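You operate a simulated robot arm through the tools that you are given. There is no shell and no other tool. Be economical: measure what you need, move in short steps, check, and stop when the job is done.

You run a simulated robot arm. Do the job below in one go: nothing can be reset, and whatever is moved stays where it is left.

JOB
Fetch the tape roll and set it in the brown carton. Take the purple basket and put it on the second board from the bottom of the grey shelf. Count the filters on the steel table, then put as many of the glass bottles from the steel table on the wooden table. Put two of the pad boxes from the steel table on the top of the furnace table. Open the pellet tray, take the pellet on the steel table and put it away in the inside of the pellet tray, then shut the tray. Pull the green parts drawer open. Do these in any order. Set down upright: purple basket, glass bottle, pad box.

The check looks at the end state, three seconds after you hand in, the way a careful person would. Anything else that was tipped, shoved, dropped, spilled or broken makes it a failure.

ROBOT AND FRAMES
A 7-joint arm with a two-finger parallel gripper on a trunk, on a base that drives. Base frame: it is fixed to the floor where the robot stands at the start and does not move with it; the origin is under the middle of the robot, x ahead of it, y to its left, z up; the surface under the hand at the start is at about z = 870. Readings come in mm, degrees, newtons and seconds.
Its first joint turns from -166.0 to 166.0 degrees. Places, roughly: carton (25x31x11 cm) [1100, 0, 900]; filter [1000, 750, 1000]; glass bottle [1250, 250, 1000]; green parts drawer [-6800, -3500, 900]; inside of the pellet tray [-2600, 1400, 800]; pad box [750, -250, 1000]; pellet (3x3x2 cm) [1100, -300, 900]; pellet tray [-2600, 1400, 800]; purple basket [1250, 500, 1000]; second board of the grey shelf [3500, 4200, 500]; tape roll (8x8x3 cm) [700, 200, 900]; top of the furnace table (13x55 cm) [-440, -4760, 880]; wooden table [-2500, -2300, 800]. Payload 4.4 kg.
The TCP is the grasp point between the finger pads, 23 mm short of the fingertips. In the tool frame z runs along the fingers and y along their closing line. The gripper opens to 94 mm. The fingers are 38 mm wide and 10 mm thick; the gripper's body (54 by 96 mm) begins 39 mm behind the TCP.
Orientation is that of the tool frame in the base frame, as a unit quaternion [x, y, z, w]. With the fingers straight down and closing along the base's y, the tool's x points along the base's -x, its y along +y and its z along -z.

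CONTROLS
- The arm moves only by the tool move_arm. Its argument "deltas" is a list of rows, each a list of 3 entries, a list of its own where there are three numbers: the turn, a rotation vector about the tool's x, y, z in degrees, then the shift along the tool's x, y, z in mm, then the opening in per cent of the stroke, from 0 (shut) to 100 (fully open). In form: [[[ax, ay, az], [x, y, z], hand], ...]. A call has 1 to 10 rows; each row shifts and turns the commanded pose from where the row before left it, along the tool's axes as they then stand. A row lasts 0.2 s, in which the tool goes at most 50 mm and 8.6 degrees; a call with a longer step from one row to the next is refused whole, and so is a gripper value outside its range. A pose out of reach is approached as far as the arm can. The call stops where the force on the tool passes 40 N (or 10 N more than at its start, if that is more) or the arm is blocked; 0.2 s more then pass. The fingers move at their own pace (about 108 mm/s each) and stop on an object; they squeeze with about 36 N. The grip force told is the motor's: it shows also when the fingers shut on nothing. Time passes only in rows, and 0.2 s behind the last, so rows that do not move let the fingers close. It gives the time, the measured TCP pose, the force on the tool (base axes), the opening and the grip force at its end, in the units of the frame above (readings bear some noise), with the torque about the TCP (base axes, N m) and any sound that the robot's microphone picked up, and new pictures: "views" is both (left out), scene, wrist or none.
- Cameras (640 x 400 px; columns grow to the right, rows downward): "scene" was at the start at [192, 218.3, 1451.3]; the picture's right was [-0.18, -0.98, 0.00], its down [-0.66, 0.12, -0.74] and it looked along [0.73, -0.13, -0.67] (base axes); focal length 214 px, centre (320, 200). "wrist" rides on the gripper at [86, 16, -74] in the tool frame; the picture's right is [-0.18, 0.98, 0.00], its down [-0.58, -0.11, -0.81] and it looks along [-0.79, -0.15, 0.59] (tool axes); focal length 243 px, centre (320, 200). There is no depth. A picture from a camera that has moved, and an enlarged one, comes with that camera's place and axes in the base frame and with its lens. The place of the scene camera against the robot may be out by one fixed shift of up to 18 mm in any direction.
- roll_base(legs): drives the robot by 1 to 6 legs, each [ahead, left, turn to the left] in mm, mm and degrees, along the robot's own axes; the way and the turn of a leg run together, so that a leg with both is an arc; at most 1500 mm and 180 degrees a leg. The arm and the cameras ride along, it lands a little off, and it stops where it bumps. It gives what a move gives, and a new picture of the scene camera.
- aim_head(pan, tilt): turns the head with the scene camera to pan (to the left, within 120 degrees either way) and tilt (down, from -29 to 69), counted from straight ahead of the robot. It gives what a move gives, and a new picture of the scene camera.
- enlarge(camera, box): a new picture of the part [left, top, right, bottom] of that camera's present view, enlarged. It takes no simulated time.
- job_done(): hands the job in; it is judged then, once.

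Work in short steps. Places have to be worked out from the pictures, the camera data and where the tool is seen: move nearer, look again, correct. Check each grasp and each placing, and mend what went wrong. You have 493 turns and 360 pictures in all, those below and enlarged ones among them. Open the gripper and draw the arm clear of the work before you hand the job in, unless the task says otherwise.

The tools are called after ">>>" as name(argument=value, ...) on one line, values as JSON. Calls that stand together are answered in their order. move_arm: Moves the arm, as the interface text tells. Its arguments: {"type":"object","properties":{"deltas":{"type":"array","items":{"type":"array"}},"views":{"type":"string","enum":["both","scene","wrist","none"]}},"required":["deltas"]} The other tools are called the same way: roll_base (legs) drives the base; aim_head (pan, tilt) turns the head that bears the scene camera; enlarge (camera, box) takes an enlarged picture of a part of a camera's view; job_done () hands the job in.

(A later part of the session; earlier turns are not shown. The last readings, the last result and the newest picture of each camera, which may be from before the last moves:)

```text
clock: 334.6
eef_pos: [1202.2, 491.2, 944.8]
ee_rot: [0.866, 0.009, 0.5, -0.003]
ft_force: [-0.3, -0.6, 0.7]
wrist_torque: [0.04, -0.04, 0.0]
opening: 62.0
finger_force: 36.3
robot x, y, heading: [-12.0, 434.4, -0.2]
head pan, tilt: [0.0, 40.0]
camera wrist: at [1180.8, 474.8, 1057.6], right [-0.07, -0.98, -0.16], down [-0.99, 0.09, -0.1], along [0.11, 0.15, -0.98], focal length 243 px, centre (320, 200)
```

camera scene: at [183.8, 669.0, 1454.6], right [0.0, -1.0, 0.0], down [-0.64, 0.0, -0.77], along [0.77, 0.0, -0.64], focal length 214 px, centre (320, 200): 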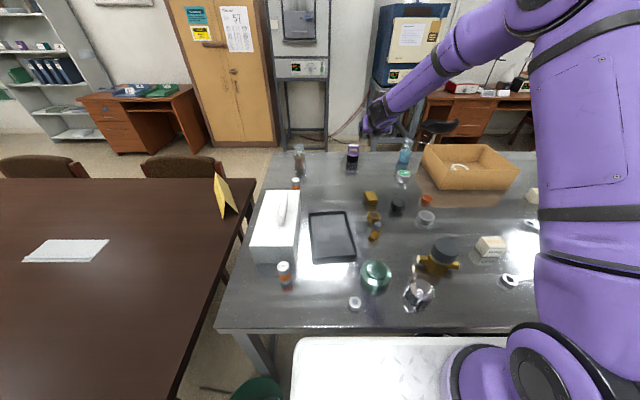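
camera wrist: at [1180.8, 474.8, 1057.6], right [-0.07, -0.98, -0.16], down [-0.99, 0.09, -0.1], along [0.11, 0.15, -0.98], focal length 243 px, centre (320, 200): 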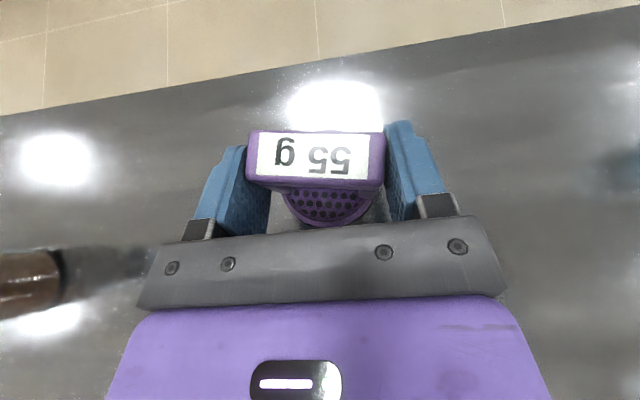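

Gripped (62 mm). I lift vertically, slowly.

>>> move_arm(deltas=[[[0, 0, 0], [3.5, 0, -2], 0], [[0, 0, 0], [7, 0, -4], 0], [[0, 0, 0], [10.4, 0, -6], 0], [[0, 0, 0], [17.3, 0, -10], 0], [[0, 0, 0], [26, 0, -15], 0], [[0, 0, 0], [30, 0, -17.5], 0], [[0, 0, 0], [30, 0, -17.5], 0]], views="wrist")

```text
clock: 336.2
eef_pos: [1203.3, 492.0, 1086.6]
ee_rot: [0.866, 0.009, 0.499, -0.003]
ft_force: [0.1, -0.4, -2.3]
wrist_torque: [0.0, 0.0, 0.02]
opening: 62.3
finger_force: 35.6
robot x, y, heading: [-15.6, 437.4, -0.1]
head pan, tilt: [0.0, 40.0]
camera wrist: at [1183.1, 476.5, 1199.4], right [-0.07, -0.99, -0.16], down [-0.99, 0.09, -0.1], along [0.11, 0.15, -0.98], focal length 243 px, centre (320, 200)
```

wrist: 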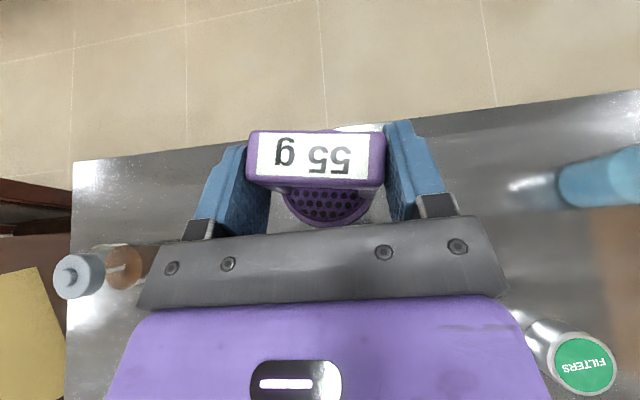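

The basket is held firmly. I raise it, draw the arm in, and set off for the grey shelf round the near end of the meeting table.

>>> move_arm(deltas=[[[0, 0, 0], [25, 0, -25], 0], [[0, 0, 0], [0, 0, -35], 0], [[0, 0, 0], [-15, 0, -40], 0], [[0, 0, 0], [-22, 0, -38], 0], [[0, 0, 0], [-22, 0, -38], 0], [[0, 0, 0], [-22, 0, -38], 0], [[0, 0, 0], [-22, 0, -38], 0], [[0, 0, 0], [-22, 0, -38], 0], [[0, 0, 0], [-22, 0, -38], 0]], views="none")

>>> roll_base(legs=[[-750, 0, 0], [0, 1300, 0], [0, 1300, 0], [0, 1250, 0]])

```text
clock: 338.2
eef_pos: [857.9, 485.0, 1146.5]
ee_rot: [0.867, 0.009, 0.499, -0.003]
ft_force: [0.5, -0.3, -1.7]
wrist_torque: [0.01, -0.02, 0.02]
opening: 62.0
finger_force: 36.1
robot x, y, heading: [-12.3, 436.1, 0.1]
head pan, tilt: [0.0, 40.0]
```

```text
clock: 360.6
eef_pos: [160.1, 4374.7, 1147.4]
ee_rot: [0.866, 0.012, 0.5, -0.005]
ft_force: [-1.0, 0.4, -1.0]
wrist_torque: [-0.02, 0.0, -0.02]
opening: 61.3
finger_force: 35.9
robot x, y, heading: [-709.4, 4322.3, 0.2]
head pan, tilt: [0.0, 40.0]
camera scene: at [-514.4, 4554.8, 1454.5], right [0.0, -1.0, 0.0], down [-0.64, 0.0, -0.77], along [0.77, 0.0, -0.64], focal length 214 px, centre (320, 200)
```

scene: 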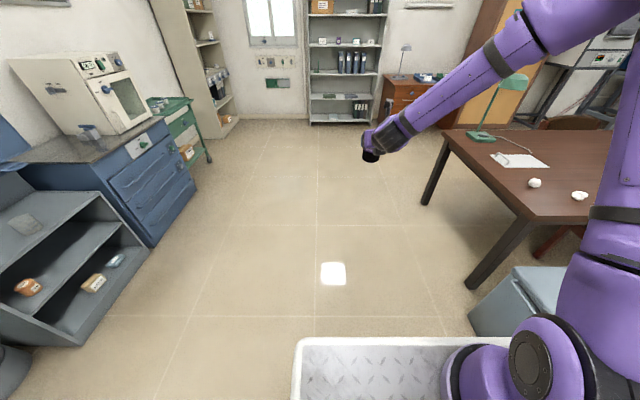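

The way to the shelf is clear. I keep away from the bin at right and drive ahead.

>>> roll_base(legs=[[0, 130, 0], [1400, 0, 0], [1000, -50, 0]])

```text
clock: 373.1
eef_pos: [2543.8, 4454.0, 1146.0]
ee_rot: [0.867, 0.009, 0.499, -0.003]
ft_force: [-0.4, 0.0, -1.3]
wrist_torque: [0.01, -0.01, 0.0]
opening: 60.3
finger_force: 36.3
robot x, y, heading: [1676.8, 4399.6, -0.1]
head pan, tilt: [0.0, 40.0]
camera scene: at [1871.1, 4636.7, 1454.5], right [0.0, -1.0, 0.0], down [-0.64, 0.0, -0.77], along [0.77, 0.0, -0.64], focal length 214 px, centre (320, 200)
```

scene: 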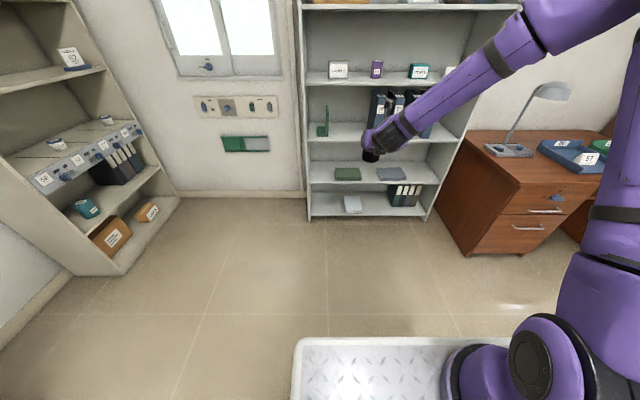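

Shelf boards are at z≈68, 441 and 818; front near x≈3295; the second board has free room at its left (y≈4590). I drive nearer and check the basket in the grip.

>>> roll_base(legs=[[750, 135, 0]])

>>> move_arm(deltas=[[[0, 0, 0], [0, 0, 0], 0]], views="wrist")

```text
clock: 377.0
eef_pos: [3264.5, 4573.3, 1142.8]
ee_rot: [0.869, 0.007, 0.494, -0.003]
ft_force: [0.0, 0.3, -1.4]
wrist_torque: [0.01, -0.01, 0.0]
opening: 60.2
finger_force: 36.0
robot x, y, heading: [2402.2, 4532.3, -0.7]
head pan, tilt: [0.0, 40.0]
stopped in leg 1: the force on the tool passed its limit at 107 N (the readings are from after the stop); the commanded pose is now the measured one
camera scene: at [2597.0, 4760.8, 1454.5], right [-0.01, -1.0, 0.0], down [-0.64, 0.01, -0.77], along [0.77, -0.01, -0.64], focal length 214 px, centre (320, 200)
```

scene: 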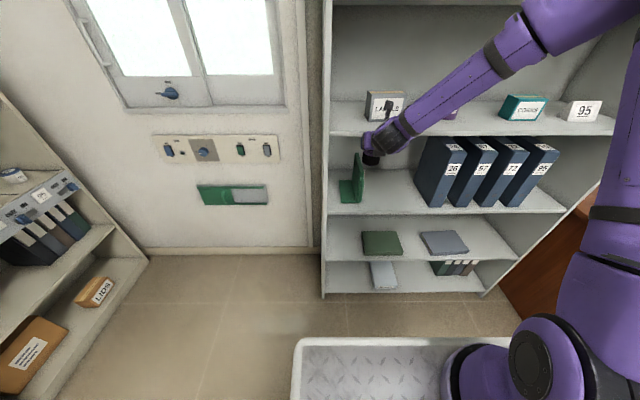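

```text
clock: 377.4
eef_pos: [3263.6, 4572.8, 1143.4]
ee_rot: [0.869, 0.007, 0.494, -0.003]
ft_force: [0.6, -0.6, -0.5]
wrist_torque: [0.01, 0.03, 0.01]
opening: 60.0
finger_force: 36.4
robot x, y, heading: [2398.6, 4530.2, -0.5]
head pan, tilt: [0.0, 40.0]
camera wrist: at [3243.6, 4558.4, 1256.4], right [-0.08, -0.98, -0.16], down [-0.99, 0.1, -0.09], along [0.1, 0.15, -0.98], focal length 243 px, centre (320, 200)
```

wrist: 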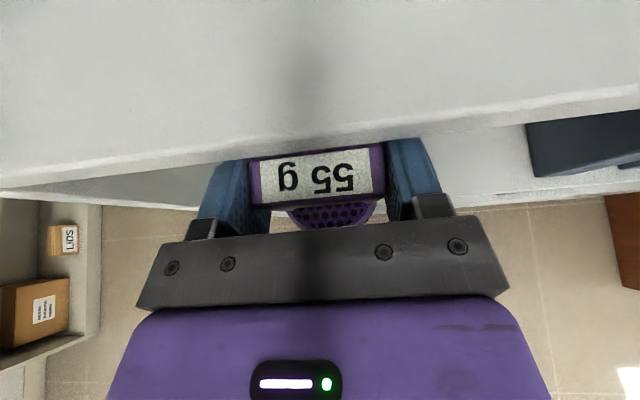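

The basket's handle met the fourth board's edge. I back off at once and inspect the basket in the grip.

>>> roll_base(legs=[[-200, 0, 0]])

>>> enlarge(camera="scene", box=[320, 80, 440, 200])

>>> enlarge(camera="wrist", box=[200, 100, 440, 250])

```text
clock: 379.0
eef_pos: [3064.2, 4575.6, 1144.2]
ee_rot: [0.869, 0.005, 0.495, -0.002]
ft_force: [0.5, 0.1, -1.4]
wrist_torque: [-0.02, -0.02, 0.02]
opening: 59.8
finger_force: 36.6
robot x, y, heading: [2196.8, 4531.7, -0.7]
head pan, tilt: [0.0, 40.0]
camera scene: at [2397.1, 4762.8, 1454.5], right [-0.01, -1.0, 0.0], down [-0.64, 0.01, -0.77], along [0.77, -0.01, -0.64], focal length 214 px, centre (320, 200)
```

scene: 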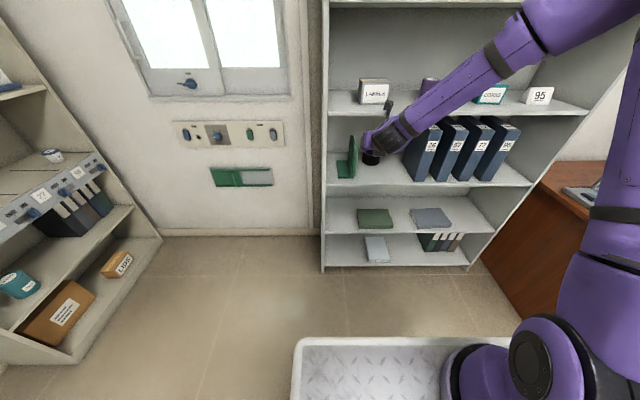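

```text
3.33 times, centred on (380, 140) of scene
camera zoom: at [2397.1, 4762.8, 1454.5], right [-0.01, -1.0, 0.0], down [-0.64, 0.01, -0.77], along [0.77, -0.01, -0.64], focal length 715 px, centre (120, 400)
```

zoom: 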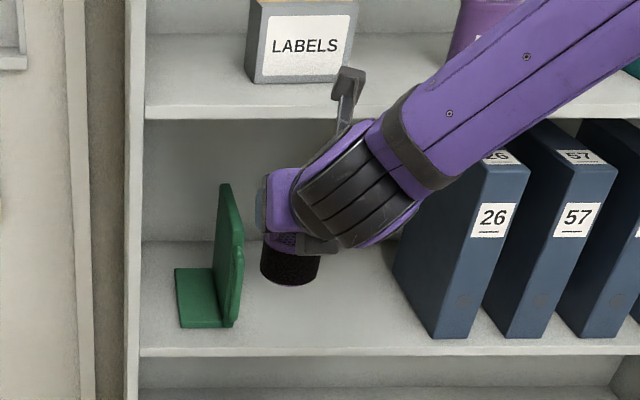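

```text
2.67 times, centred on (320, 175) of wrist
camera zoom: at [3043.9, 4559.7, 1256.6], right [-0.08, -0.98, -0.16], down [-0.99, 0.1, -0.09], along [0.1, 0.15, -0.98], focal length 647 px, centre (320, 267)
```

zoom: 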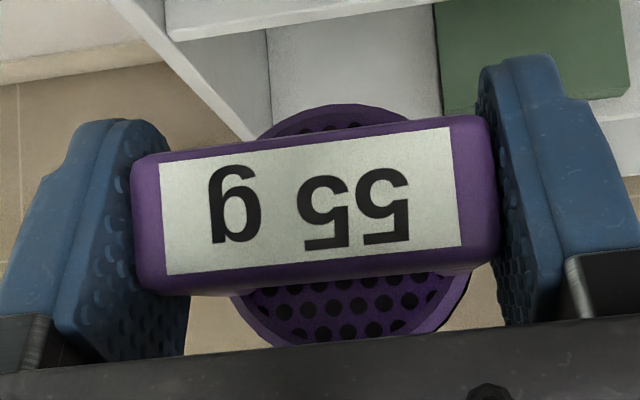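

The basket got tilted by about 6–7° in the grip (bottom forward). I compensate by reducing the hand's pitch 6°, and begin lowering well in front of the shelf.

>>> move_arm(deltas=[[[0, -6, 0], [0, -30, 0], 0], [[0, 0, 0], [-36, 0, 27], 0], [[0, 0, 0], [-36, 0, 27], 0], [[0, 0, 0], [-36, 0, 27], 0], [[0, 0, 0], [-36, 0, 27], 0], [[0, 0, 0], [-36, 0, 27], 0], [[0, 0, 0], [-36, 0, 27], 0]], views="scene")

>>> enlarge(camera="scene", box=[320, 120, 480, 260])

```text
clock: 380.6
eef_pos: [3066.4, 4603.4, 872.8]
ee_rot: [0.893, 0.006, 0.45, -0.002]
ft_force: [-1.0, 0.0, -1.1]
wrist_torque: [-0.04, -0.01, -0.02]
opening: 59.7
finger_force: 36.2
robot x, y, heading: [2199.2, 4532.1, -0.4]
head pan, tilt: [0.0, 40.0]
camera scene: at [2396.5, 4763.0, 1454.6], right [-0.01, -1.0, 0.0], down [-0.64, 0.01, -0.77], along [0.77, -0.01, -0.64], focal length 214 px, centre (320, 200)
```

scene: 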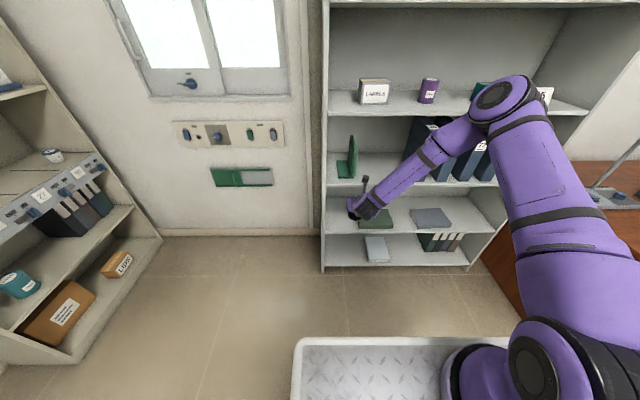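

```text
2.86 times, centred on (400, 190) of scene
camera zoom: at [2396.5, 4763.0, 1454.6], right [-0.01, -1.0, 0.0], down [-0.64, 0.01, -0.77], along [0.77, -0.01, -0.64], focal length 613 px, centre (91, 229)
```

zoom: 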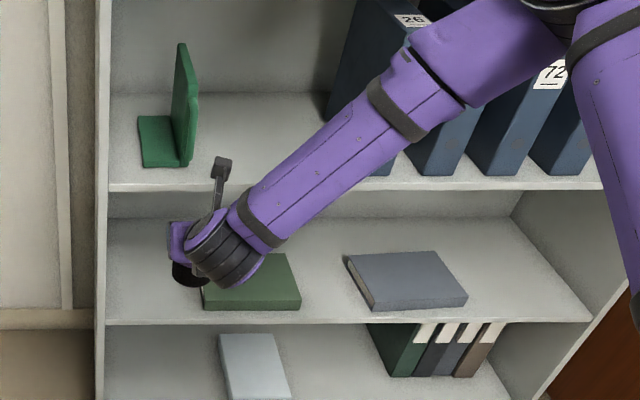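

Continuing down to just above the second board's level, still in front of the shelf.

>>> move_arm(deltas=[[[0, 0, 0], [-36, 0, 27], 0], [[0, 0, 0], [-36, 0, 27], 0], [[0, 0, 0], [-36, 0, 27], 0], [[0, 0, 0], [-36, 0, 27], 0], [[0, 0, 0], [-36, 0, 27], 0], [[0, 0, 0], [-36, 0, 27], 0], [[0, 0, 0], [-28, 0, 21], 0]], views="both")

```text
clock: 382.2
eef_pos: [3066.8, 4603.4, 570.6]
ee_rot: [0.893, 0.007, 0.45, -0.002]
ft_force: [-0.5, 0.7, -1.1]
wrist_torque: [-0.01, -0.02, 0.01]
opening: 59.8
finger_force: 35.5
robot x, y, heading: [2202.5, 4532.1, -0.4]
head pan, tilt: [0.0, 40.0]
camera scene: at [2397.1, 4762.8, 1454.5], right [-0.01, -1.0, 0.0], down [-0.64, 0.01, -0.77], along [0.77, -0.01, -0.64], focal length 214 px, centre (320, 200)
camera wrist: at [3058.9, 4587.1, 684.1], right [-0.1, -0.98, -0.15], down [-1.0, 0.1, 0.01], along [0.0, 0.15, -0.99], focal length 243 px, centre (320, 200)
```

scene: 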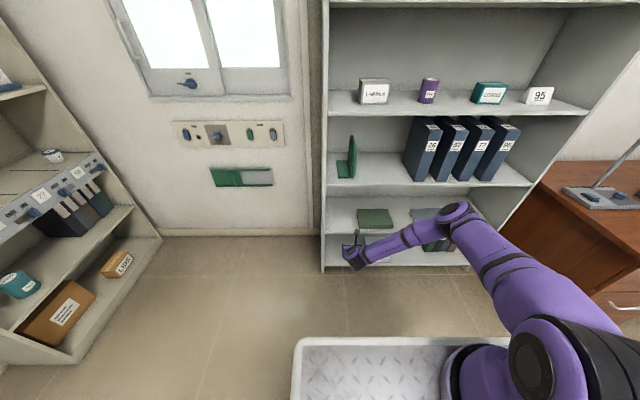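
wrist: 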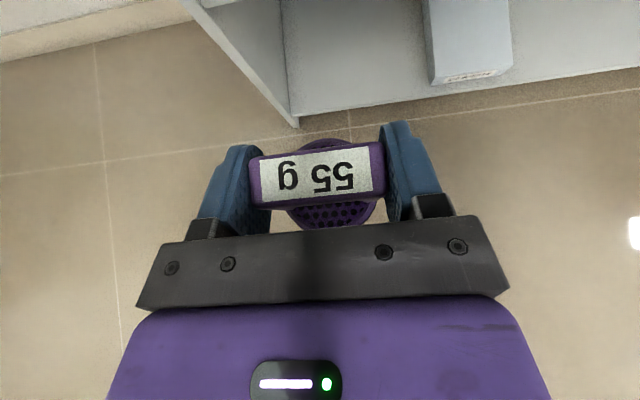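

Basket is level and clear. I lower 25 mm more and drive in by 170 mm first.

>>> move_arm(deltas=[[[0, 0, 0], [-20, 0, 15], 0]], views="none")

>>> roll_base(legs=[[170, 0, 0.4]])

>>> enlarge(camera="scene", box=[310, 180, 470, 300])

>>> enlarge(camera="wrist", box=[0, 0, 640, 400])

```text
clock: 382.6
eef_pos: [3066.7, 4604.0, 542.4]
ee_rot: [0.893, 0.006, 0.449, -0.002]
ft_force: [0.4, 0.5, -0.9]
wrist_torque: [0.01, 0.03, 0.0]
opening: 59.5
finger_force: 35.9
robot x, y, heading: [2202.4, 4533.2, -0.5]
head pan, tilt: [0.0, 40.0]
```

```text
clock: 384.1
eef_pos: [3233.4, 4609.6, 544.1]
ee_rot: [0.893, 0.01, 0.45, -0.004]
ft_force: [-0.1, 0.8, -1.4]
wrist_torque: [-0.01, -0.01, 0.01]
opening: 59.7
finger_force: 36.1
robot x, y, heading: [2366.7, 4532.2, 0.1]
head pan, tilt: [0.0, 40.0]
camera scene: at [2562.7, 4763.2, 1454.5], right [0.0, -1.0, 0.0], down [-0.64, 0.0, -0.77], along [0.77, 0.0, -0.64], focal length 214 px, centre (320, 200)
```

scene: 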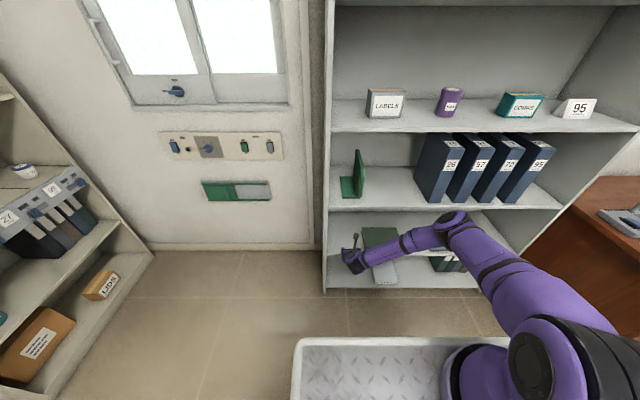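

```text
3.33 times, centred on (390, 240) of scene
camera zoom: at [2562.7, 4763.2, 1454.5], right [0.0, -1.0, 0.0], down [-0.64, 0.0, -0.77], along [0.77, 0.0, -0.64], focal length 715 px, centre (87, 67)
```

zoom: 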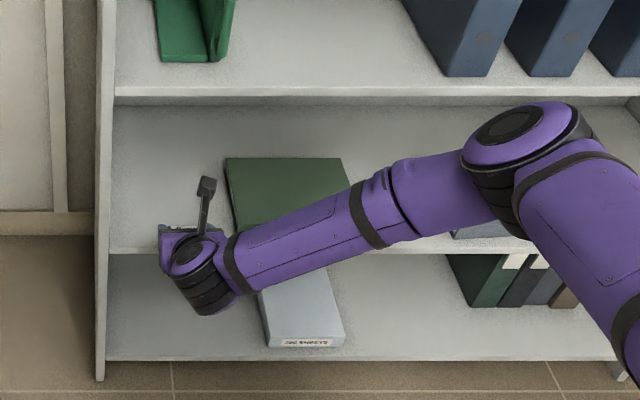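

```text
1.00 times, centred on (320, 200) of wrist (not enlarged: the box is as wide or as high as the picture)
camera zoom: at [3224.5, 4593.4, 657.8], right [-0.09, -0.99, -0.15], down [-1.0, 0.09, 0.01], along [0.0, 0.15, -0.99], focal length 243 px, centre (320, 200)
```

zoom: 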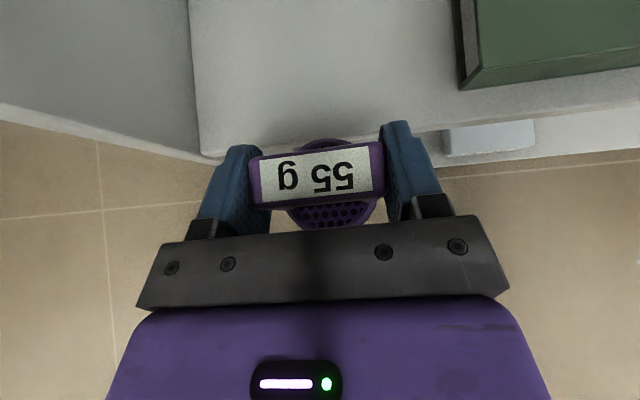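

Clear of the side panel and folder. I drive in another 120 mm.

>>> roll_base(legs=[[120, 0, 0]])

>>> move_arm(deltas=[[[0, 0, 0], [-8, 0, 6], 0], [[0, 0, 0], [-4, 0, 3], 0], [[0, 0, 0], [-2.4, 0, 1.8], 0], [[0, 0, 0], [-2.4, 0, 1.8], 0], [[0, 0, 0], [-2.4, 0, 1.8], 0], [[0, 0, 0], [-2.4, 0, 1.8], 0], [[0, 0, 0], [-2.4, 0, 1.8], 0]], views="wrist")

```text
clock: 385.3
eef_pos: [3353.1, 4608.2, 543.7]
ee_rot: [0.893, 0.01, 0.449, -0.004]
ft_force: [0.2, -0.1, -1.0]
wrist_torque: [0.02, 0.01, 0.02]
opening: 59.7
finger_force: 36.2
robot x, y, heading: [2485.8, 4534.7, -0.2]
head pan, tilt: [0.0, 40.0]
camera scene: at [2684.2, 4762.6, 1454.5], right [0.0, -1.0, 0.0], down [-0.64, 0.0, -0.77], along [0.77, 0.0, -0.64], focal length 214 px, centre (320, 200)
```

scene: 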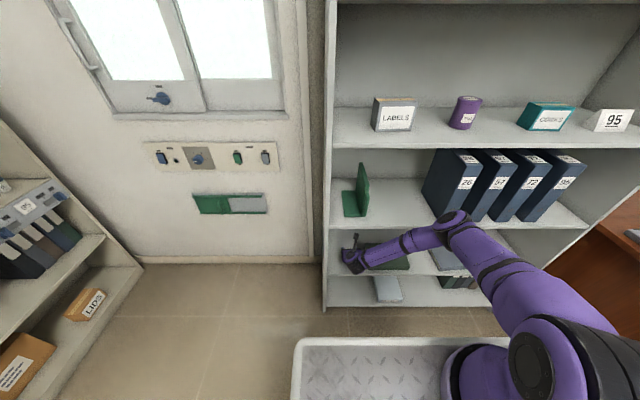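

```text
clock: 386.9
eef_pos: [3355.2, 4607.9, 514.6]
ee_rot: [0.893, 0.009, 0.449, -0.003]
ft_force: [-3.6, 2.6, 28.8]
wrist_torque: [0.24, 0.15, -0.04]
opening: 59.6
finger_force: 35.7
robot x, y, heading: [2487.6, 4527.3, -0.2]
head pan, tilt: [0.0, 40.0]
camera wrist: at [3345.8, 4591.9, 628.7], right [-0.09, -0.99, -0.15], down [-1.0, 0.09, 0.01], along [0.0, 0.15, -0.99], focal length 243 px, centre (320, 200)
```

wrist: 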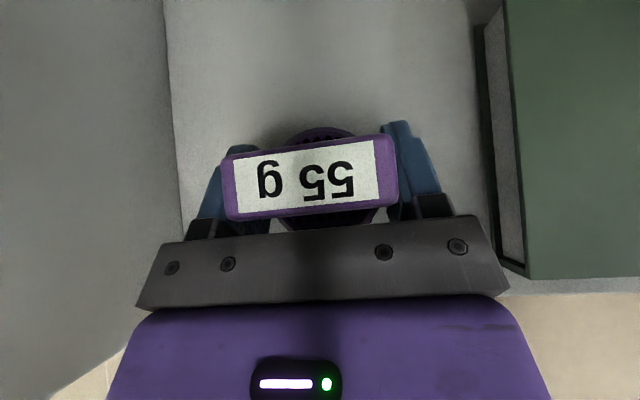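

The basket is standing on the board (it slid a little up in the grip as it touched). I ease off slightly and open.

>>> move_arm(deltas=[[[0, 0, 0], [1.2, 0, -0.9], 0], [[0, 0, 0], [0, 0, 0], 75], [[0, 0, 0], [0, 0, 0], 100], [[0, 0, 0], [0, 0, 0], 100]], views="wrist")

```text
clock: 387.9
eef_pos: [3354.7, 4607.8, 515.9]
ee_rot: [0.894, 0.009, 0.449, -0.003]
ft_force: [-0.4, -0.5, 0.2]
wrist_torque: [0.01, 0.0, -0.01]
opening: 94.0
finger_force: 0.0
robot x, y, heading: [2493.0, 4532.1, -0.3]
head pan, tilt: [0.0, 40.0]
camera wrist: at [3346.3, 4592.1, 629.5], right [-0.09, -0.99, -0.15], down [-1.0, 0.09, 0.01], along [0.0, 0.15, -0.99], focal length 243 px, centre (320, 200)
```

wrist: 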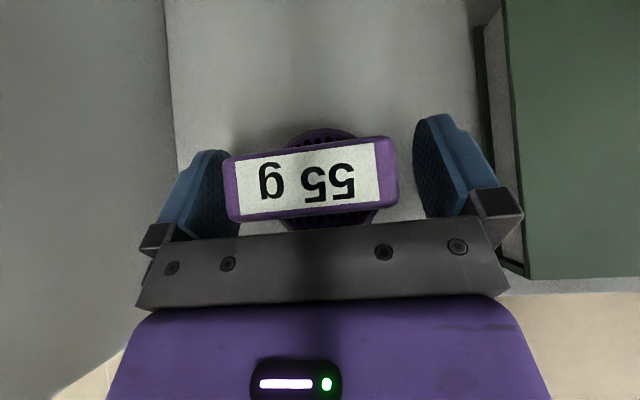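

The basket stands by itself. I back straight out with the base.

>>> roll_base(legs=[[-300, 0, 0]])

>>> enlarge(camera="scene", box=[310, 120, 470, 280])

```text
clock: 390.0
eef_pos: [3055.4, 4609.5, 515.8]
ee_rot: [0.893, 0.01, 0.449, -0.004]
ft_force: [-0.1, 0.1, 1.0]
wrist_torque: [-0.01, 0.02, -0.01]
opening: 94.2
finger_force: 0.1
robot x, y, heading: [2189.0, 4531.8, 0.1]
head pan, tilt: [0.0, 40.0]
camera scene: at [2384.8, 4763.8, 1454.5], right [0.0, -1.0, 0.0], down [-0.64, 0.0, -0.77], along [0.77, 0.0, -0.64], focal length 214 px, centre (320, 200)
```

scene: 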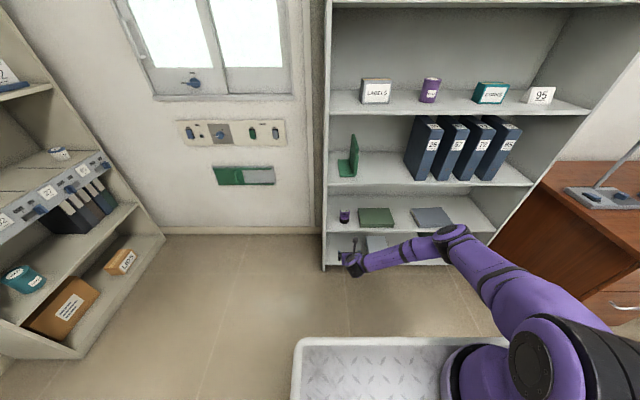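

```text
2.50 times, centred on (390, 200) of scene
camera zoom: at [2384.8, 4763.8, 1454.5], right [0.0, -1.0, 0.0], down [-0.64, 0.0, -0.77], along [0.77, 0.0, -0.64], focal length 536 px, centre (145, 200)
```

zoom: 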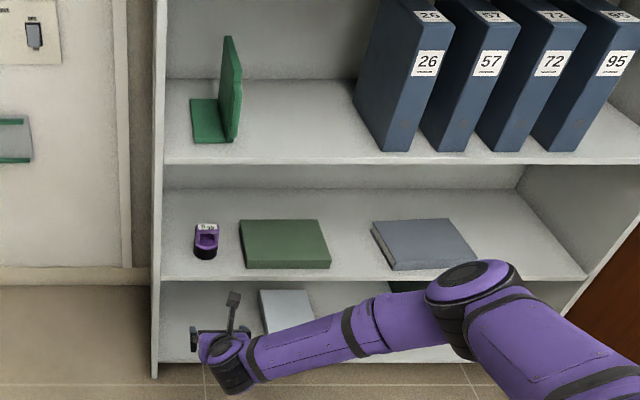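

The basket stands upright on the second board. I raise the arm clear again.

>>> move_arm(deltas=[[[0, 0, 0], [36, 0, -27], 50], [[0, 0, 0], [36, 0, -27], 50], [[0, 0, 0], [36, 0, -27], 50], [[0, 0, 0], [36, 0, -27], 50], [[0, 0, 0], [36, 0, -27], 50], [[0, 0, 0], [36, 0, -27], 50], [[0, 0, 0], [36, 0, -27], 50], [[0, 0, 0], [36, 0, -27], 50], [[0, 0, 0], [36, 0, -27], 50], [[0, 0, 0], [36, 0, -27], 50]], views="none")

>>> move_arm(deltas=[[[0, 0, 0], [36, 0, -27], 50], [[0, 0, 0], [36, 0, -27], 50], [[0, 0, 0], [36, 0, -27], 50], [[0, 0, 0], [36, 0, -27], 50], [[0, -8.5, 0], [0, 0, 0], 50], [[0, -8.5, 0], [0, 0, 0], 50], [[0, -8.5, 0], [0, 0, 0], 50], [[0, -8.5, 0], [0, 0, 0], 50], [[0, -8.5, 0], [0, 0, 0], 50], [[0, -8.5, 0], [0, 0, 0], 50]], views="none")

>>> move_arm(deltas=[[[0, -2, 0], [-40, 0, 0], 50], [[0, 0, -8.2], [0, 0, 0], 50], [[0, 0, -8.2], [0, 0, 0], 50], [[0, 0, -8.2], [0, 0, 0], 50], [[0, 0, -8.2], [0, 0, 0], 50], [[0, 0, -8.2], [0, 0, 0], 50], [[0, 0, -8.2], [0, 0, 0], 50], [[0, 0, -8.2], [0, 0, 0], 50], [[0, 0, -8.2], [0, 0, 0], 50], [[0, 0, -8.2], [0, 0, 0], 50]], views="none")

>>> move_arm(deltas=[[[0, 0, -8.2], [0, 0, 0], 50], [[0, 0, -8.2], [0, 0, 0], 50], [[0, 0, -8.2], [0, 0, 0], 50], [[0, 0, -8.2], [0, 0, 0], 50], [[0, 0, -8.2], [0, 0, 0], 50], [[0, 0, -8.2], [0, 0, 0], 50], [[0, 0, -8.2], [0, 0, 0], 50], [[0, 0, -8.2], [0, 0, 0], 50], [[0, 0, -8.2], [0, 0, 0], 50], [[0, 0, -8.2], [0, 0, 0], 50]], views="none")

```text
clock: 392.2
eef_pos: [3055.4, 4609.7, 966.8]
ee_rot: [0.894, 0.01, 0.448, -0.004]
ft_force: [-0.4, 0.4, -0.4]
wrist_torque: [0.01, 0.01, -0.01]
opening: 46.9
finger_force: 0.0
robot x, y, heading: [2190.1, 4526.5, -0.0]
head pan, tilt: [0.0, 40.0]
```

```text
clock: 394.4
eef_pos: [3051.9, 4611.4, 1145.4]
ee_rot: [1.0, 0.012, 0.02, 0.0]
ft_force: [-0.5, -0.2, 0.8]
wrist_torque: [-0.02, -0.01, 0.0]
opening: 46.9
finger_force: 0.1
robot x, y, heading: [2192.3, 4529.2, -0.3]
head pan, tilt: [0.0, 40.0]
```

```text
clock: 396.6
eef_pos: [3012.6, 4610.5, 1144.1]
ee_rot: [0.793, 0.609, 0.003, 0.003]
ft_force: [0.2, 0.0, 0.0]
wrist_torque: [-0.02, -0.02, -0.04]
opening: 47.0
finger_force: 0.0
robot x, y, heading: [2187.3, 4529.5, -0.4]
head pan, tilt: [0.0, 40.0]
```

```text
clock: 398.8
eef_pos: [3012.6, 4610.1, 1144.9]
ee_rot: [0.198, 0.98, -0.001, 0.003]
ft_force: [-0.7, 0.2, -0.2]
wrist_torque: [0.0, 0.0, 0.01]
opening: 46.9
finger_force: 0.0
robot x, y, heading: [2185.8, 4531.2, 0.2]
head pan, tilt: [0.0, 40.0]
```

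>>> move_arm(deltas=[[[0, 0, -8], [0, 0, 0], 50], [[0, 0, -8], [0, 0, 0], 50], [[0, 0, -6.8], [0, 0, 0], 50], [[0, 0, 0], [40, -25, 0], 50], [[0, 0, 0], [40, -25, 0], 50], [[0, 0, 0], [40, -25, 0], 50], [[0, 0, 0], [40, 0, 0], 50]], views="none")

>>> roll_base(legs=[[-1450, 0, 0], [-1450, 0, 0], [0, -1300, 0], [0, -1300, 0], [0, -1290, 0]])

```text
clock: 400.4
eef_pos: [2851.0, 4534.7, 1142.2]
ee_rot: [0.002, 1.0, -0.001, 0.003]
ft_force: [0.9, 0.1, -0.6]
wrist_torque: [0.0, 0.03, -0.02]
opening: 46.8
finger_force: 0.0
robot x, y, heading: [2188.1, 4534.6, 0.3]
head pan, tilt: [0.0, 40.0]
```

```text
clock: 432.7
eef_pos: [6.4, 658.5, 1142.4]
ee_rot: [-0.012, 1.0, 0.0, 0.003]
ft_force: [-0.3, 0.0, -0.1]
wrist_torque: [0.02, 0.0, -0.03]
opening: 47.1
finger_force: 0.0
robot x, y, heading: [-653.8, 635.1, 1.4]
head pan, tilt: [0.0, 40.0]
camera scene: at [-466.6, 874.5, 1454.5], right [0.03, -1.0, 0.0], down [-0.64, -0.02, -0.77], along [0.77, 0.02, -0.64], focal length 214 px, centre (320, 200)
```

scene: 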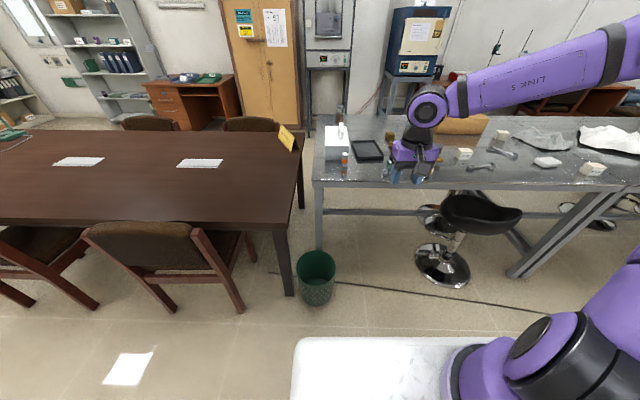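

Back by the steel table. I drive to about [-10,240] to fetch the second blue bottle (about [1205,221]).

>>> roll_base(legs=[[0, -390, -1.4], [640, 0, 0]])

>>> move_arm(deltas=[[[0, 0, 0], [-45, 0, 0], 100], [[0, 0, 0], [-45, 0, 0], 100], [[0, 0, 0], [-45, 0, 0], 100], [[0, 0, 0], [-45, 0, 0], 100], [[0, 0, 0], [-45, 0, 0], 100], [[0, 0, 0], [-45, 0, 0], 100], [[0, 0, 0], [-45, 0, 0], 100], [[0, 0, 0], [-45, 0, 0], 100]], views="both")

```text
clock: 438.2
eef_pos: [640.5, 257.1, 1143.4]
ee_rot: [-0.001, 1.0, 0.0, 0.004]
ft_force: [0.0, -0.6, -1.0]
wrist_torque: [0.04, -0.02, -0.01]
opening: 46.9
finger_force: 0.1
robot x, y, heading: [-22.8, 248.4, 0.2]
head pan, tilt: [0.0, 40.0]
camera scene: at [171.2, 482.0, 1454.5], right [0.01, -1.0, 0.0], down [-0.64, 0.0, -0.77], along [0.77, 0.0, -0.64], focal length 214 px, centre (320, 200)
```

scene: 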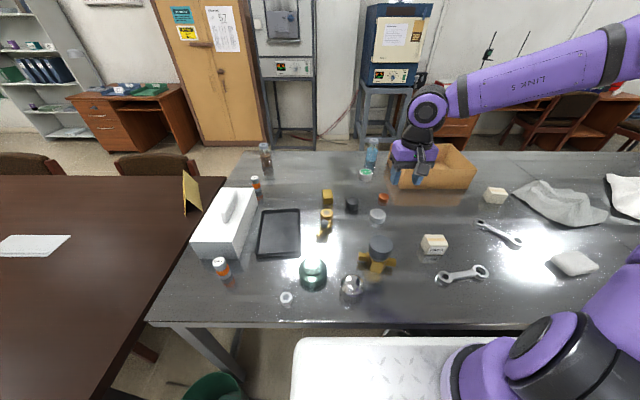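

```text
clock: 440.0
eef_pos: [1000.2, 258.4, 1144.9]
ee_rot: [-0.002, 1.0, -0.001, 0.003]
ft_force: [-0.3, -0.2, 1.0]
wrist_torque: [0.04, -0.04, 0.0]
opening: 94.2
finger_force: 0.0
robot x, y, heading: [-23.9, 246.8, 0.2]
head pan, tilt: [0.0, 40.0]
camera scene: at [170.7, 481.5, 1454.7], right [0.0, -1.0, 0.0], down [-0.64, 0.0, -0.77], along [0.77, 0.0, -0.64], focal length 214 px, centre (320, 200)
camera wrist: at [912.8, 274.6, 1218.7], right [0.18, 0.98, 0.0], down [0.58, -0.1, 0.81], along [0.8, -0.15, -0.59], focal length 243 px, centre (320, 200)
```

scene: 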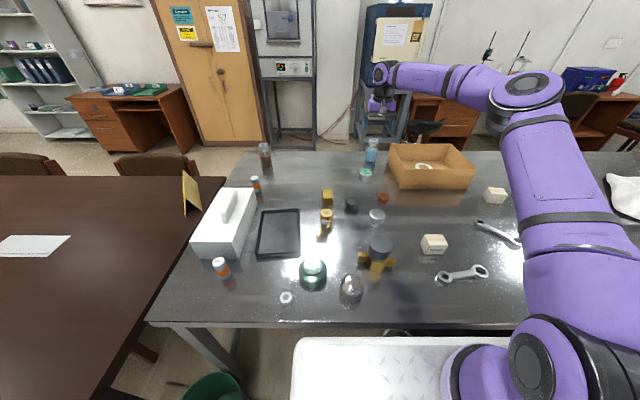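
wrist: 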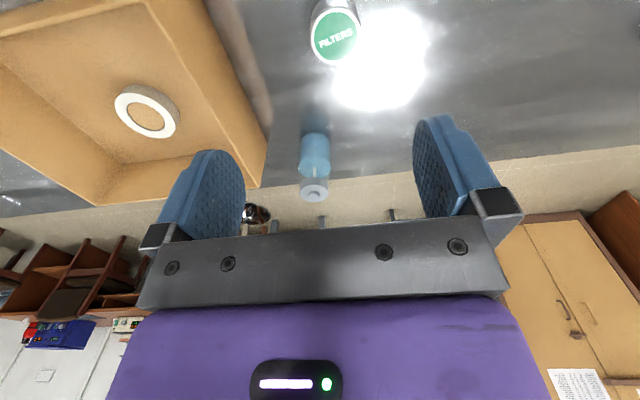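

The cap is at about [1206,210,982]. To gain reach I tilt the hand 25° forward, and move over the bottle.

>>> move_arm(deltas=[[[0, -8.4, 0], [0, 0, 0], 100], [[0, -8.4, 0], [0, 0, 0], 100], [[0, -8.2, 0], [0, 0, 0], 100], [[0, 0, 0], [-31.5, -9.4, 29], 100], [[0, 0, 0], [-31.5, -9.4, 29], 100], [[0, 0, 0], [-31.5, -9.4, 29], 100], [[0, 0, 0], [-31.5, -9.4, 29], 100]], views="wrist")

```text
clock: 441.6
eef_pos: [1159.5, 207.6, 1098.9]
ee_rot: [0.003, 0.975, -0.001, 0.223]
ft_force: [-0.5, -13.8, 5.0]
wrist_torque: [0.86, 0.13, 0.43]
opening: 94.1
finger_force: 0.0
robot x, y, heading: [-21.1, 248.6, 0.2]
head pan, tilt: [0.0, 40.0]
camera wrist: at [1049.2, 224.8, 1129.6], right [0.17, 0.98, 0.08], down [0.17, -0.11, 0.98], along [0.97, -0.15, -0.19], focal length 243 px, centre (320, 200)
```

wrist: 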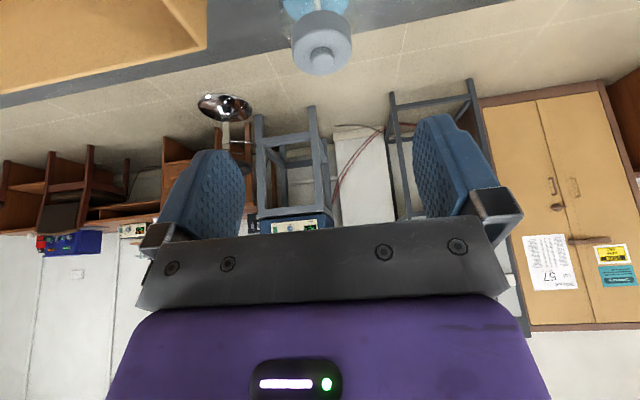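

>>> move_arm(deltas=[[[0, 0, 0], [0, 0, 0], 100]], views="both")

```text
clock: 442.0
eef_pos: [1160.6, 224.0, 1095.7]
ee_rot: [-0.004, 0.975, 0.001, 0.222]
ft_force: [0.1, 0.8, -0.1]
wrist_torque: [-0.04, -0.01, -0.04]
opening: 94.3
finger_force: 0.1
robot x, y, heading: [-20.5, 248.4, 0.7]
head pan, tilt: [0.0, 40.0]
camera scene: at [171.1, 482.3, 1454.5], right [0.01, -1.0, 0.0], down [-0.64, 0.0, -0.77], along [0.77, 0.0, -0.64], focal length 214 px, centre (320, 200)
camera wrist: at [1050.3, 240.1, 1126.0], right [0.16, 0.98, 0.08], down [0.18, -0.11, 0.98], along [0.97, -0.14, -0.19], focal length 243 px, centre (320, 200)
```

scene: 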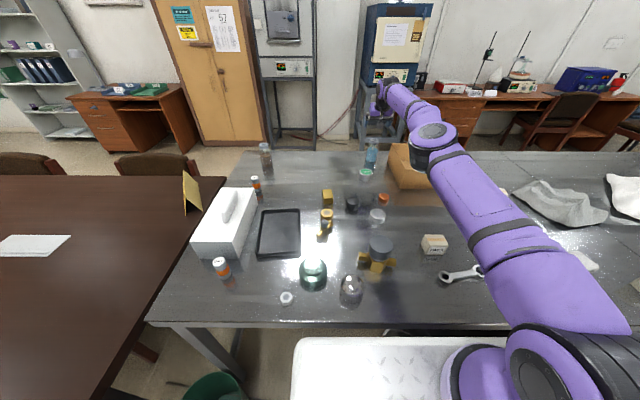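
wrist: 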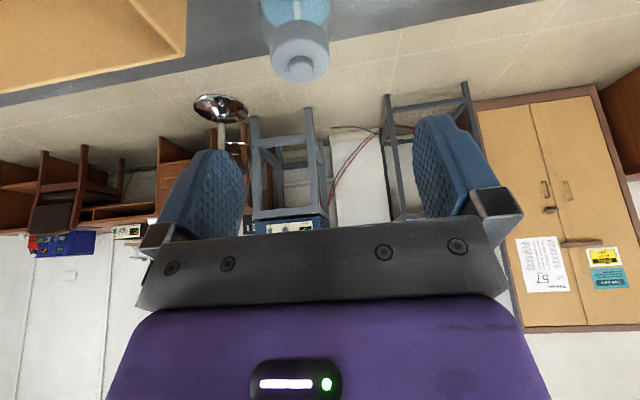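

That was just the arm swinging; it is still now. Cap at [1202,213]. I move over it in gentle steps, then look.

>>> move_arm(deltas=[[[0, 0, 0], [-7, -4, 16], 100], [[0, 0, 0], [-7, -4, 16], 100], [[0, 0, 0], [-7, -3, 17], 100], [[0, 0, 0], [0, 0, 0], 100]], views="wrist")

```text
clock: 443.0
eef_pos: [1163.7, 218.6, 1061.3]
ee_rot: [-0.003, 0.976, -0.001, 0.22]
ft_force: [-0.6, 0.4, 0.7]
wrist_torque: [-0.01, 0.0, 0.0]
opening: 94.0
finger_force: 0.0
out of reach, approached as far as the arm can: row 1, 2, 3
robot x, y, heading: [-23.5, 247.8, 0.4]
head pan, tilt: [0.0, 40.0]
camera wrist: at [1052.8, 234.4, 1092.4], right [0.16, 0.98, 0.08], down [0.18, -0.11, 0.98], along [0.97, -0.14, -0.19], focal length 243 px, centre (320, 200)
```

wrist: 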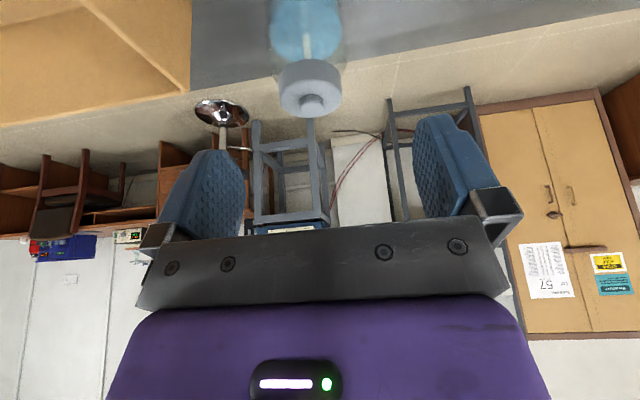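

At the limit of reach here. I drive 22 mm ahead (still at the initial distance from the table) and tilt 12° more.

>>> roll_base(legs=[[22, 0, 0]])

>>> move_arm(deltas=[[[0, -4, 0], [0, 0, 0], 100], [[0, -4, 0], [0, 0, 0], 100], [[0, -4, 0], [0, 0, 0], 100], [[0, 0, 0], [0, 0, 0], 100]], views="wrist")

```text
clock: 443.8
eef_pos: [1168.8, 215.4, 1060.7]
ee_rot: [-0.001, 0.976, -0.001, 0.218]
ft_force: [0.2, 0.4, -0.2]
wrist_torque: [0.0, -0.05, 0.06]
opening: 93.8
finger_force: 0.1
robot x, y, heading: [-17.6, 249.1, 0.0]
head pan, tilt: [0.0, 40.0]
stopped in leg 1: the robot was blocked; the commanded pose is now the measured one
camera scene: at [177.6, 482.0, 1454.5], right [0.0, -1.0, 0.0], down [-0.64, 0.0, -0.77], along [0.77, 0.0, -0.64], focal length 214 px, centre (320, 200)
```

scene: 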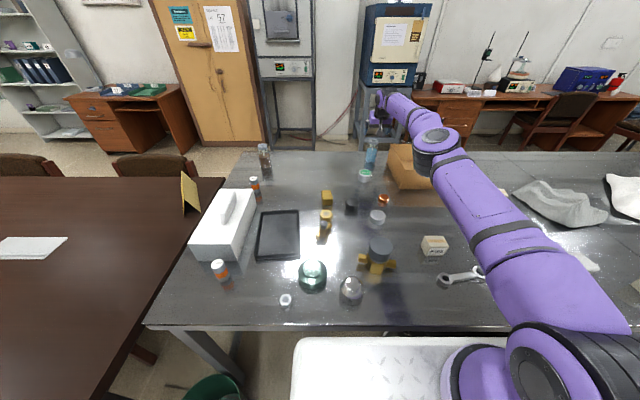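

```text
clock: 444.8
eef_pos: [1168.2, 215.0, 1059.6]
ee_rot: [-0.001, 0.947, 0.0, 0.32]
ft_force: [-0.1, 0.0, 0.8]
wrist_torque: [0.0, 0.03, 0.0]
opening: 94.0
finger_force: 0.1
robot x, y, heading: [-16.5, 247.6, -0.2]
head pan, tilt: [0.0, 40.0]
camera wrist: at [1054.1, 231.0, 1067.4], right [0.15, 0.98, 0.11], down [-0.03, -0.11, 0.99], along [0.99, -0.15, 0.01], focal length 243 px, centre (320, 200)
```

wrist: 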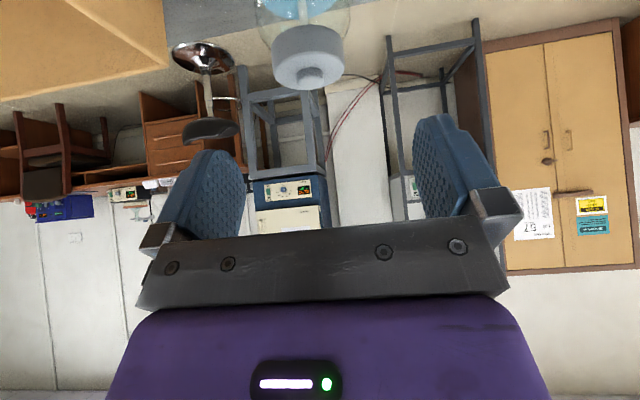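

The base is blocked (likely by the tucked stool), so I stay. With 37° tilt I try to reach over the cap.

>>> move_arm(deltas=[[[0, 0, 0], [-5, -1, 12], 100], [[0, 0, 0], [-5, -1, 12], 100], [[0, 0, 0], [-5, -1, 12], 100], [[0, 0, 0], [0, 0, 0], 100]], views="wrist")

```text
clock: 445.8
eef_pos: [1202.8, 211.3, 1039.4]
ee_rot: [-0.001, 0.948, -0.001, 0.319]
ft_force: [-0.9, 0.2, -0.4]
wrist_torque: [0.02, 0.02, 0.0]
opening: 93.9
finger_force: 0.0
robot x, y, heading: [-17.4, 248.3, 0.0]
head pan, tilt: [0.0, 40.0]
camera wrist: at [1087.9, 227.7, 1047.9], right [0.15, 0.98, 0.11], down [-0.03, -0.11, 0.99], along [0.99, -0.15, 0.01], focal length 243 px, centre (320, 200)
```

wrist: 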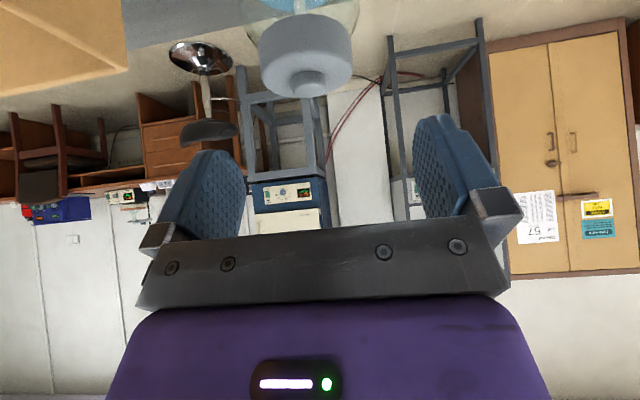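

Reached [1203,211]. I descend vertically around the bottle's neck and shoulder.

>>> move_arm(deltas=[[[0, 0, 0], [12.1, 0, 15.9], 90], [[0, 0, 0], [12.1, 0, 15.9], 90], [[0, 0, 0], [12.1, 0, 15.9], 90], [[0, 0, 0], [12.1, 0, 15.9], 90], [[0, 0, 0], [0, 0, 0], 90]], views="wrist")

```text
clock: 447.0
eef_pos: [1201.4, 211.3, 961.6]
ee_rot: [-0.001, 0.947, 0.0, 0.32]
ft_force: [-0.8, -0.1, 0.8]
wrist_torque: [0.0, 0.01, 0.01]
opening: 84.7
finger_force: 0.1
robot x, y, heading: [-17.6, 245.2, 0.3]
head pan, tilt: [0.0, 40.0]
camera wrist: at [1087.1, 227.3, 968.1], right [0.15, 0.98, 0.11], down [-0.03, -0.11, 0.99], along [0.99, -0.15, 0.01], focal length 243 px, centre (320, 200)
```

wrist: 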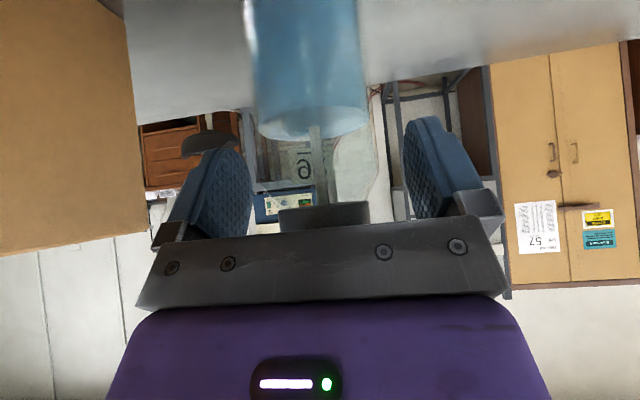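

>>> move_arm(deltas=[[[0, 0, 0], [1.8, 0, 2.4], 90], [[0, 0, 0], [0, 0, 0], 0], [[0, 0, 0], [0, 0, 0], 0], [[0, 0, 0], [0, 0, 0], 0], [[0, 0, 0], [-1.8, 0, -2.4], 0], [[0, 0, 0], [-3.6, 0, -4.8], 0], [[0, 0, 0], [-6, 0, -8], 0], [[0, 0, 0], [-9, 0, -12], 0], [[0, 0, 0], [-12, 0, -16], 0]], views="both")

```text
clock: 449.0
eef_pos: [1203.0, 212.7, 1010.4]
ee_rot: [-0.001, 0.947, -0.001, 0.32]
ft_force: [0.2, 0.3, -4.2]
wrist_torque: [0.01, 0.01, 0.0]
opening: 59.2
finger_force: 35.8
robot x, y, heading: [-16.7, 250.6, 0.5]
head pan, tilt: [0.0, 40.0]
camera scene: at [178.0, 482.0, 1454.5], right [0.0, -1.0, 0.0], down [-0.64, 0.0, -0.77], along [0.77, 0.0, -0.64], focal length 214 px, centre (320, 200)
camera wrist: at [1087.8, 228.5, 1018.7], right [0.15, 0.98, 0.11], down [-0.03, -0.11, 0.99], along [0.99, -0.15, 0.01], focal length 243 px, centre (320, 200)
```

scene: 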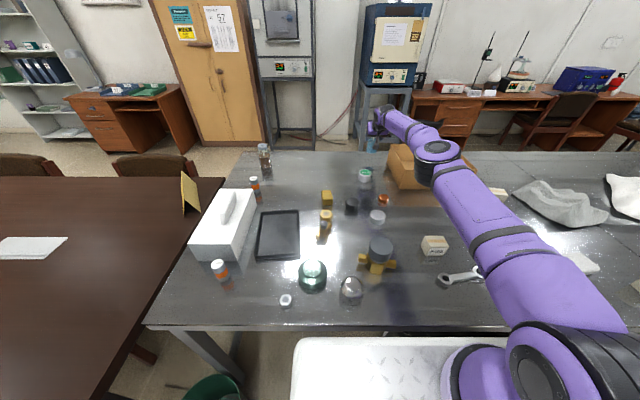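
wrist: 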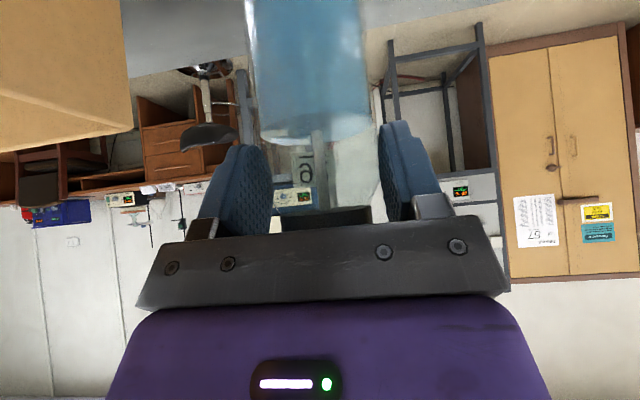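

Held. I raise it and draw it in, keeping the same tilt so that the bottle stays upright.

>>> move_arm(deltas=[[[0, 0, 0], [-15, 0, -20], 0], [[0, 0, 0], [-18, 0, -24], 0], [[0, 0, 0], [-18, 0, -24], 0], [[0, 0, 0], [-16, 0, -21], 0], [[0, 0, 0], [8, 0, -6], 0], [[0, 0, 0], [16, 0, -12], 0], [[0, 0, 0], [24, 0, -18], 0], [[0, 0, 0], [28, 0, -21], 0], [[0, 0, 0], [28, 0, -21], 0], [[0, 0, 0], [28, 0, -21], 0]], views="none")

>>> move_arm(deltas=[[[0, 0, 0], [28, 0, -21], 0], [[0, 0, 0], [28, 0, -21], 0], [[0, 0, 0], [28, 0, -21], 0], [[0, 0, 0], [28, 0, -21], 0], [[0, 0, 0], [28, 0, -21], 0], [[0, 0, 0], [20, 0, -15], 0], [[0, 0, 0], [8, 0, -6], 0]], views="wrist")

```text
clock: 451.2
eef_pos: [1031.7, 211.0, 1110.4]
ee_rot: [0.0, 0.948, -0.001, 0.319]
ft_force: [0.5, -0.2, -3.0]
wrist_torque: [-0.02, 0.04, -0.03]
opening: 59.5
finger_force: 36.0
out of reach, approached as far as the arm can: row 4, 5
robot x, y, heading: [-19.6, 252.4, 0.1]
head pan, tilt: [0.0, 40.0]
```

```text
clock: 452.8
eef_pos: [822.2, 211.7, 1109.7]
ee_rot: [-0.001, 0.948, 0.0, 0.319]
ft_force: [0.1, -0.3, -3.3]
wrist_torque: [0.02, 0.05, -0.04]
opening: 59.3
finger_force: 36.0
robot x, y, heading: [-16.9, 248.0, 0.2]
head pan, tilt: [0.0, 40.0]
camera wrist: at [707.9, 228.8, 1117.1], right [0.15, 0.98, 0.11], down [-0.03, -0.11, 0.99], along [0.99, -0.15, 0.01], focal length 243 px, centre (320, 200)
```

wrist: 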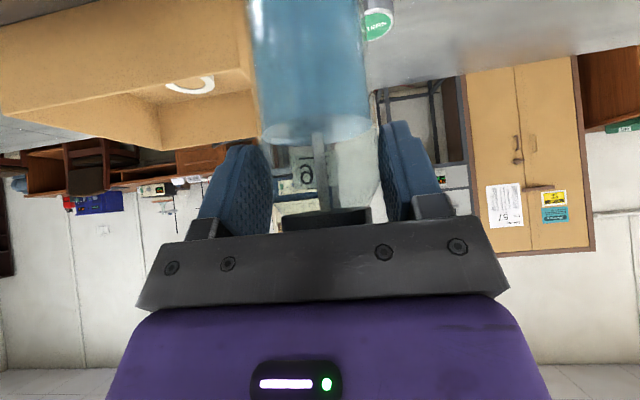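

Now to the wooden table again.

>>> roll_base(legs=[[-880, 0, 0], [0, 0, -90], [0, 0, -90], [0, 1100, 0], [0, 1130, 0], [380, 0, 0]])

```text
clock: 478.0
eef_pos: [-2217.0, -1915.4, 1109.7]
ee_rot: [0.947, -0.02, -0.321, -0.007]
ft_force: [0.2, -0.8, -2.6]
wrist_torque: [0.01, -0.04, 0.01]
opening: 59.3
finger_force: 35.9
robot x, y, heading: [-1379.3, -1987.2, 177.6]
head pan, tilt: [0.0, 40.0]
camera scene: at [-1566.8, -2217.5, 1454.5], right [0.04, 1.0, 0.0], down [0.64, -0.03, -0.77], along [-0.77, 0.03, -0.64], focal length 214 px, centre (320, 200)
```

scene: 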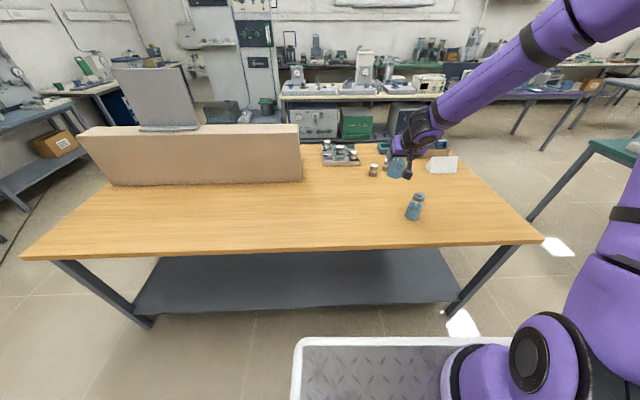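

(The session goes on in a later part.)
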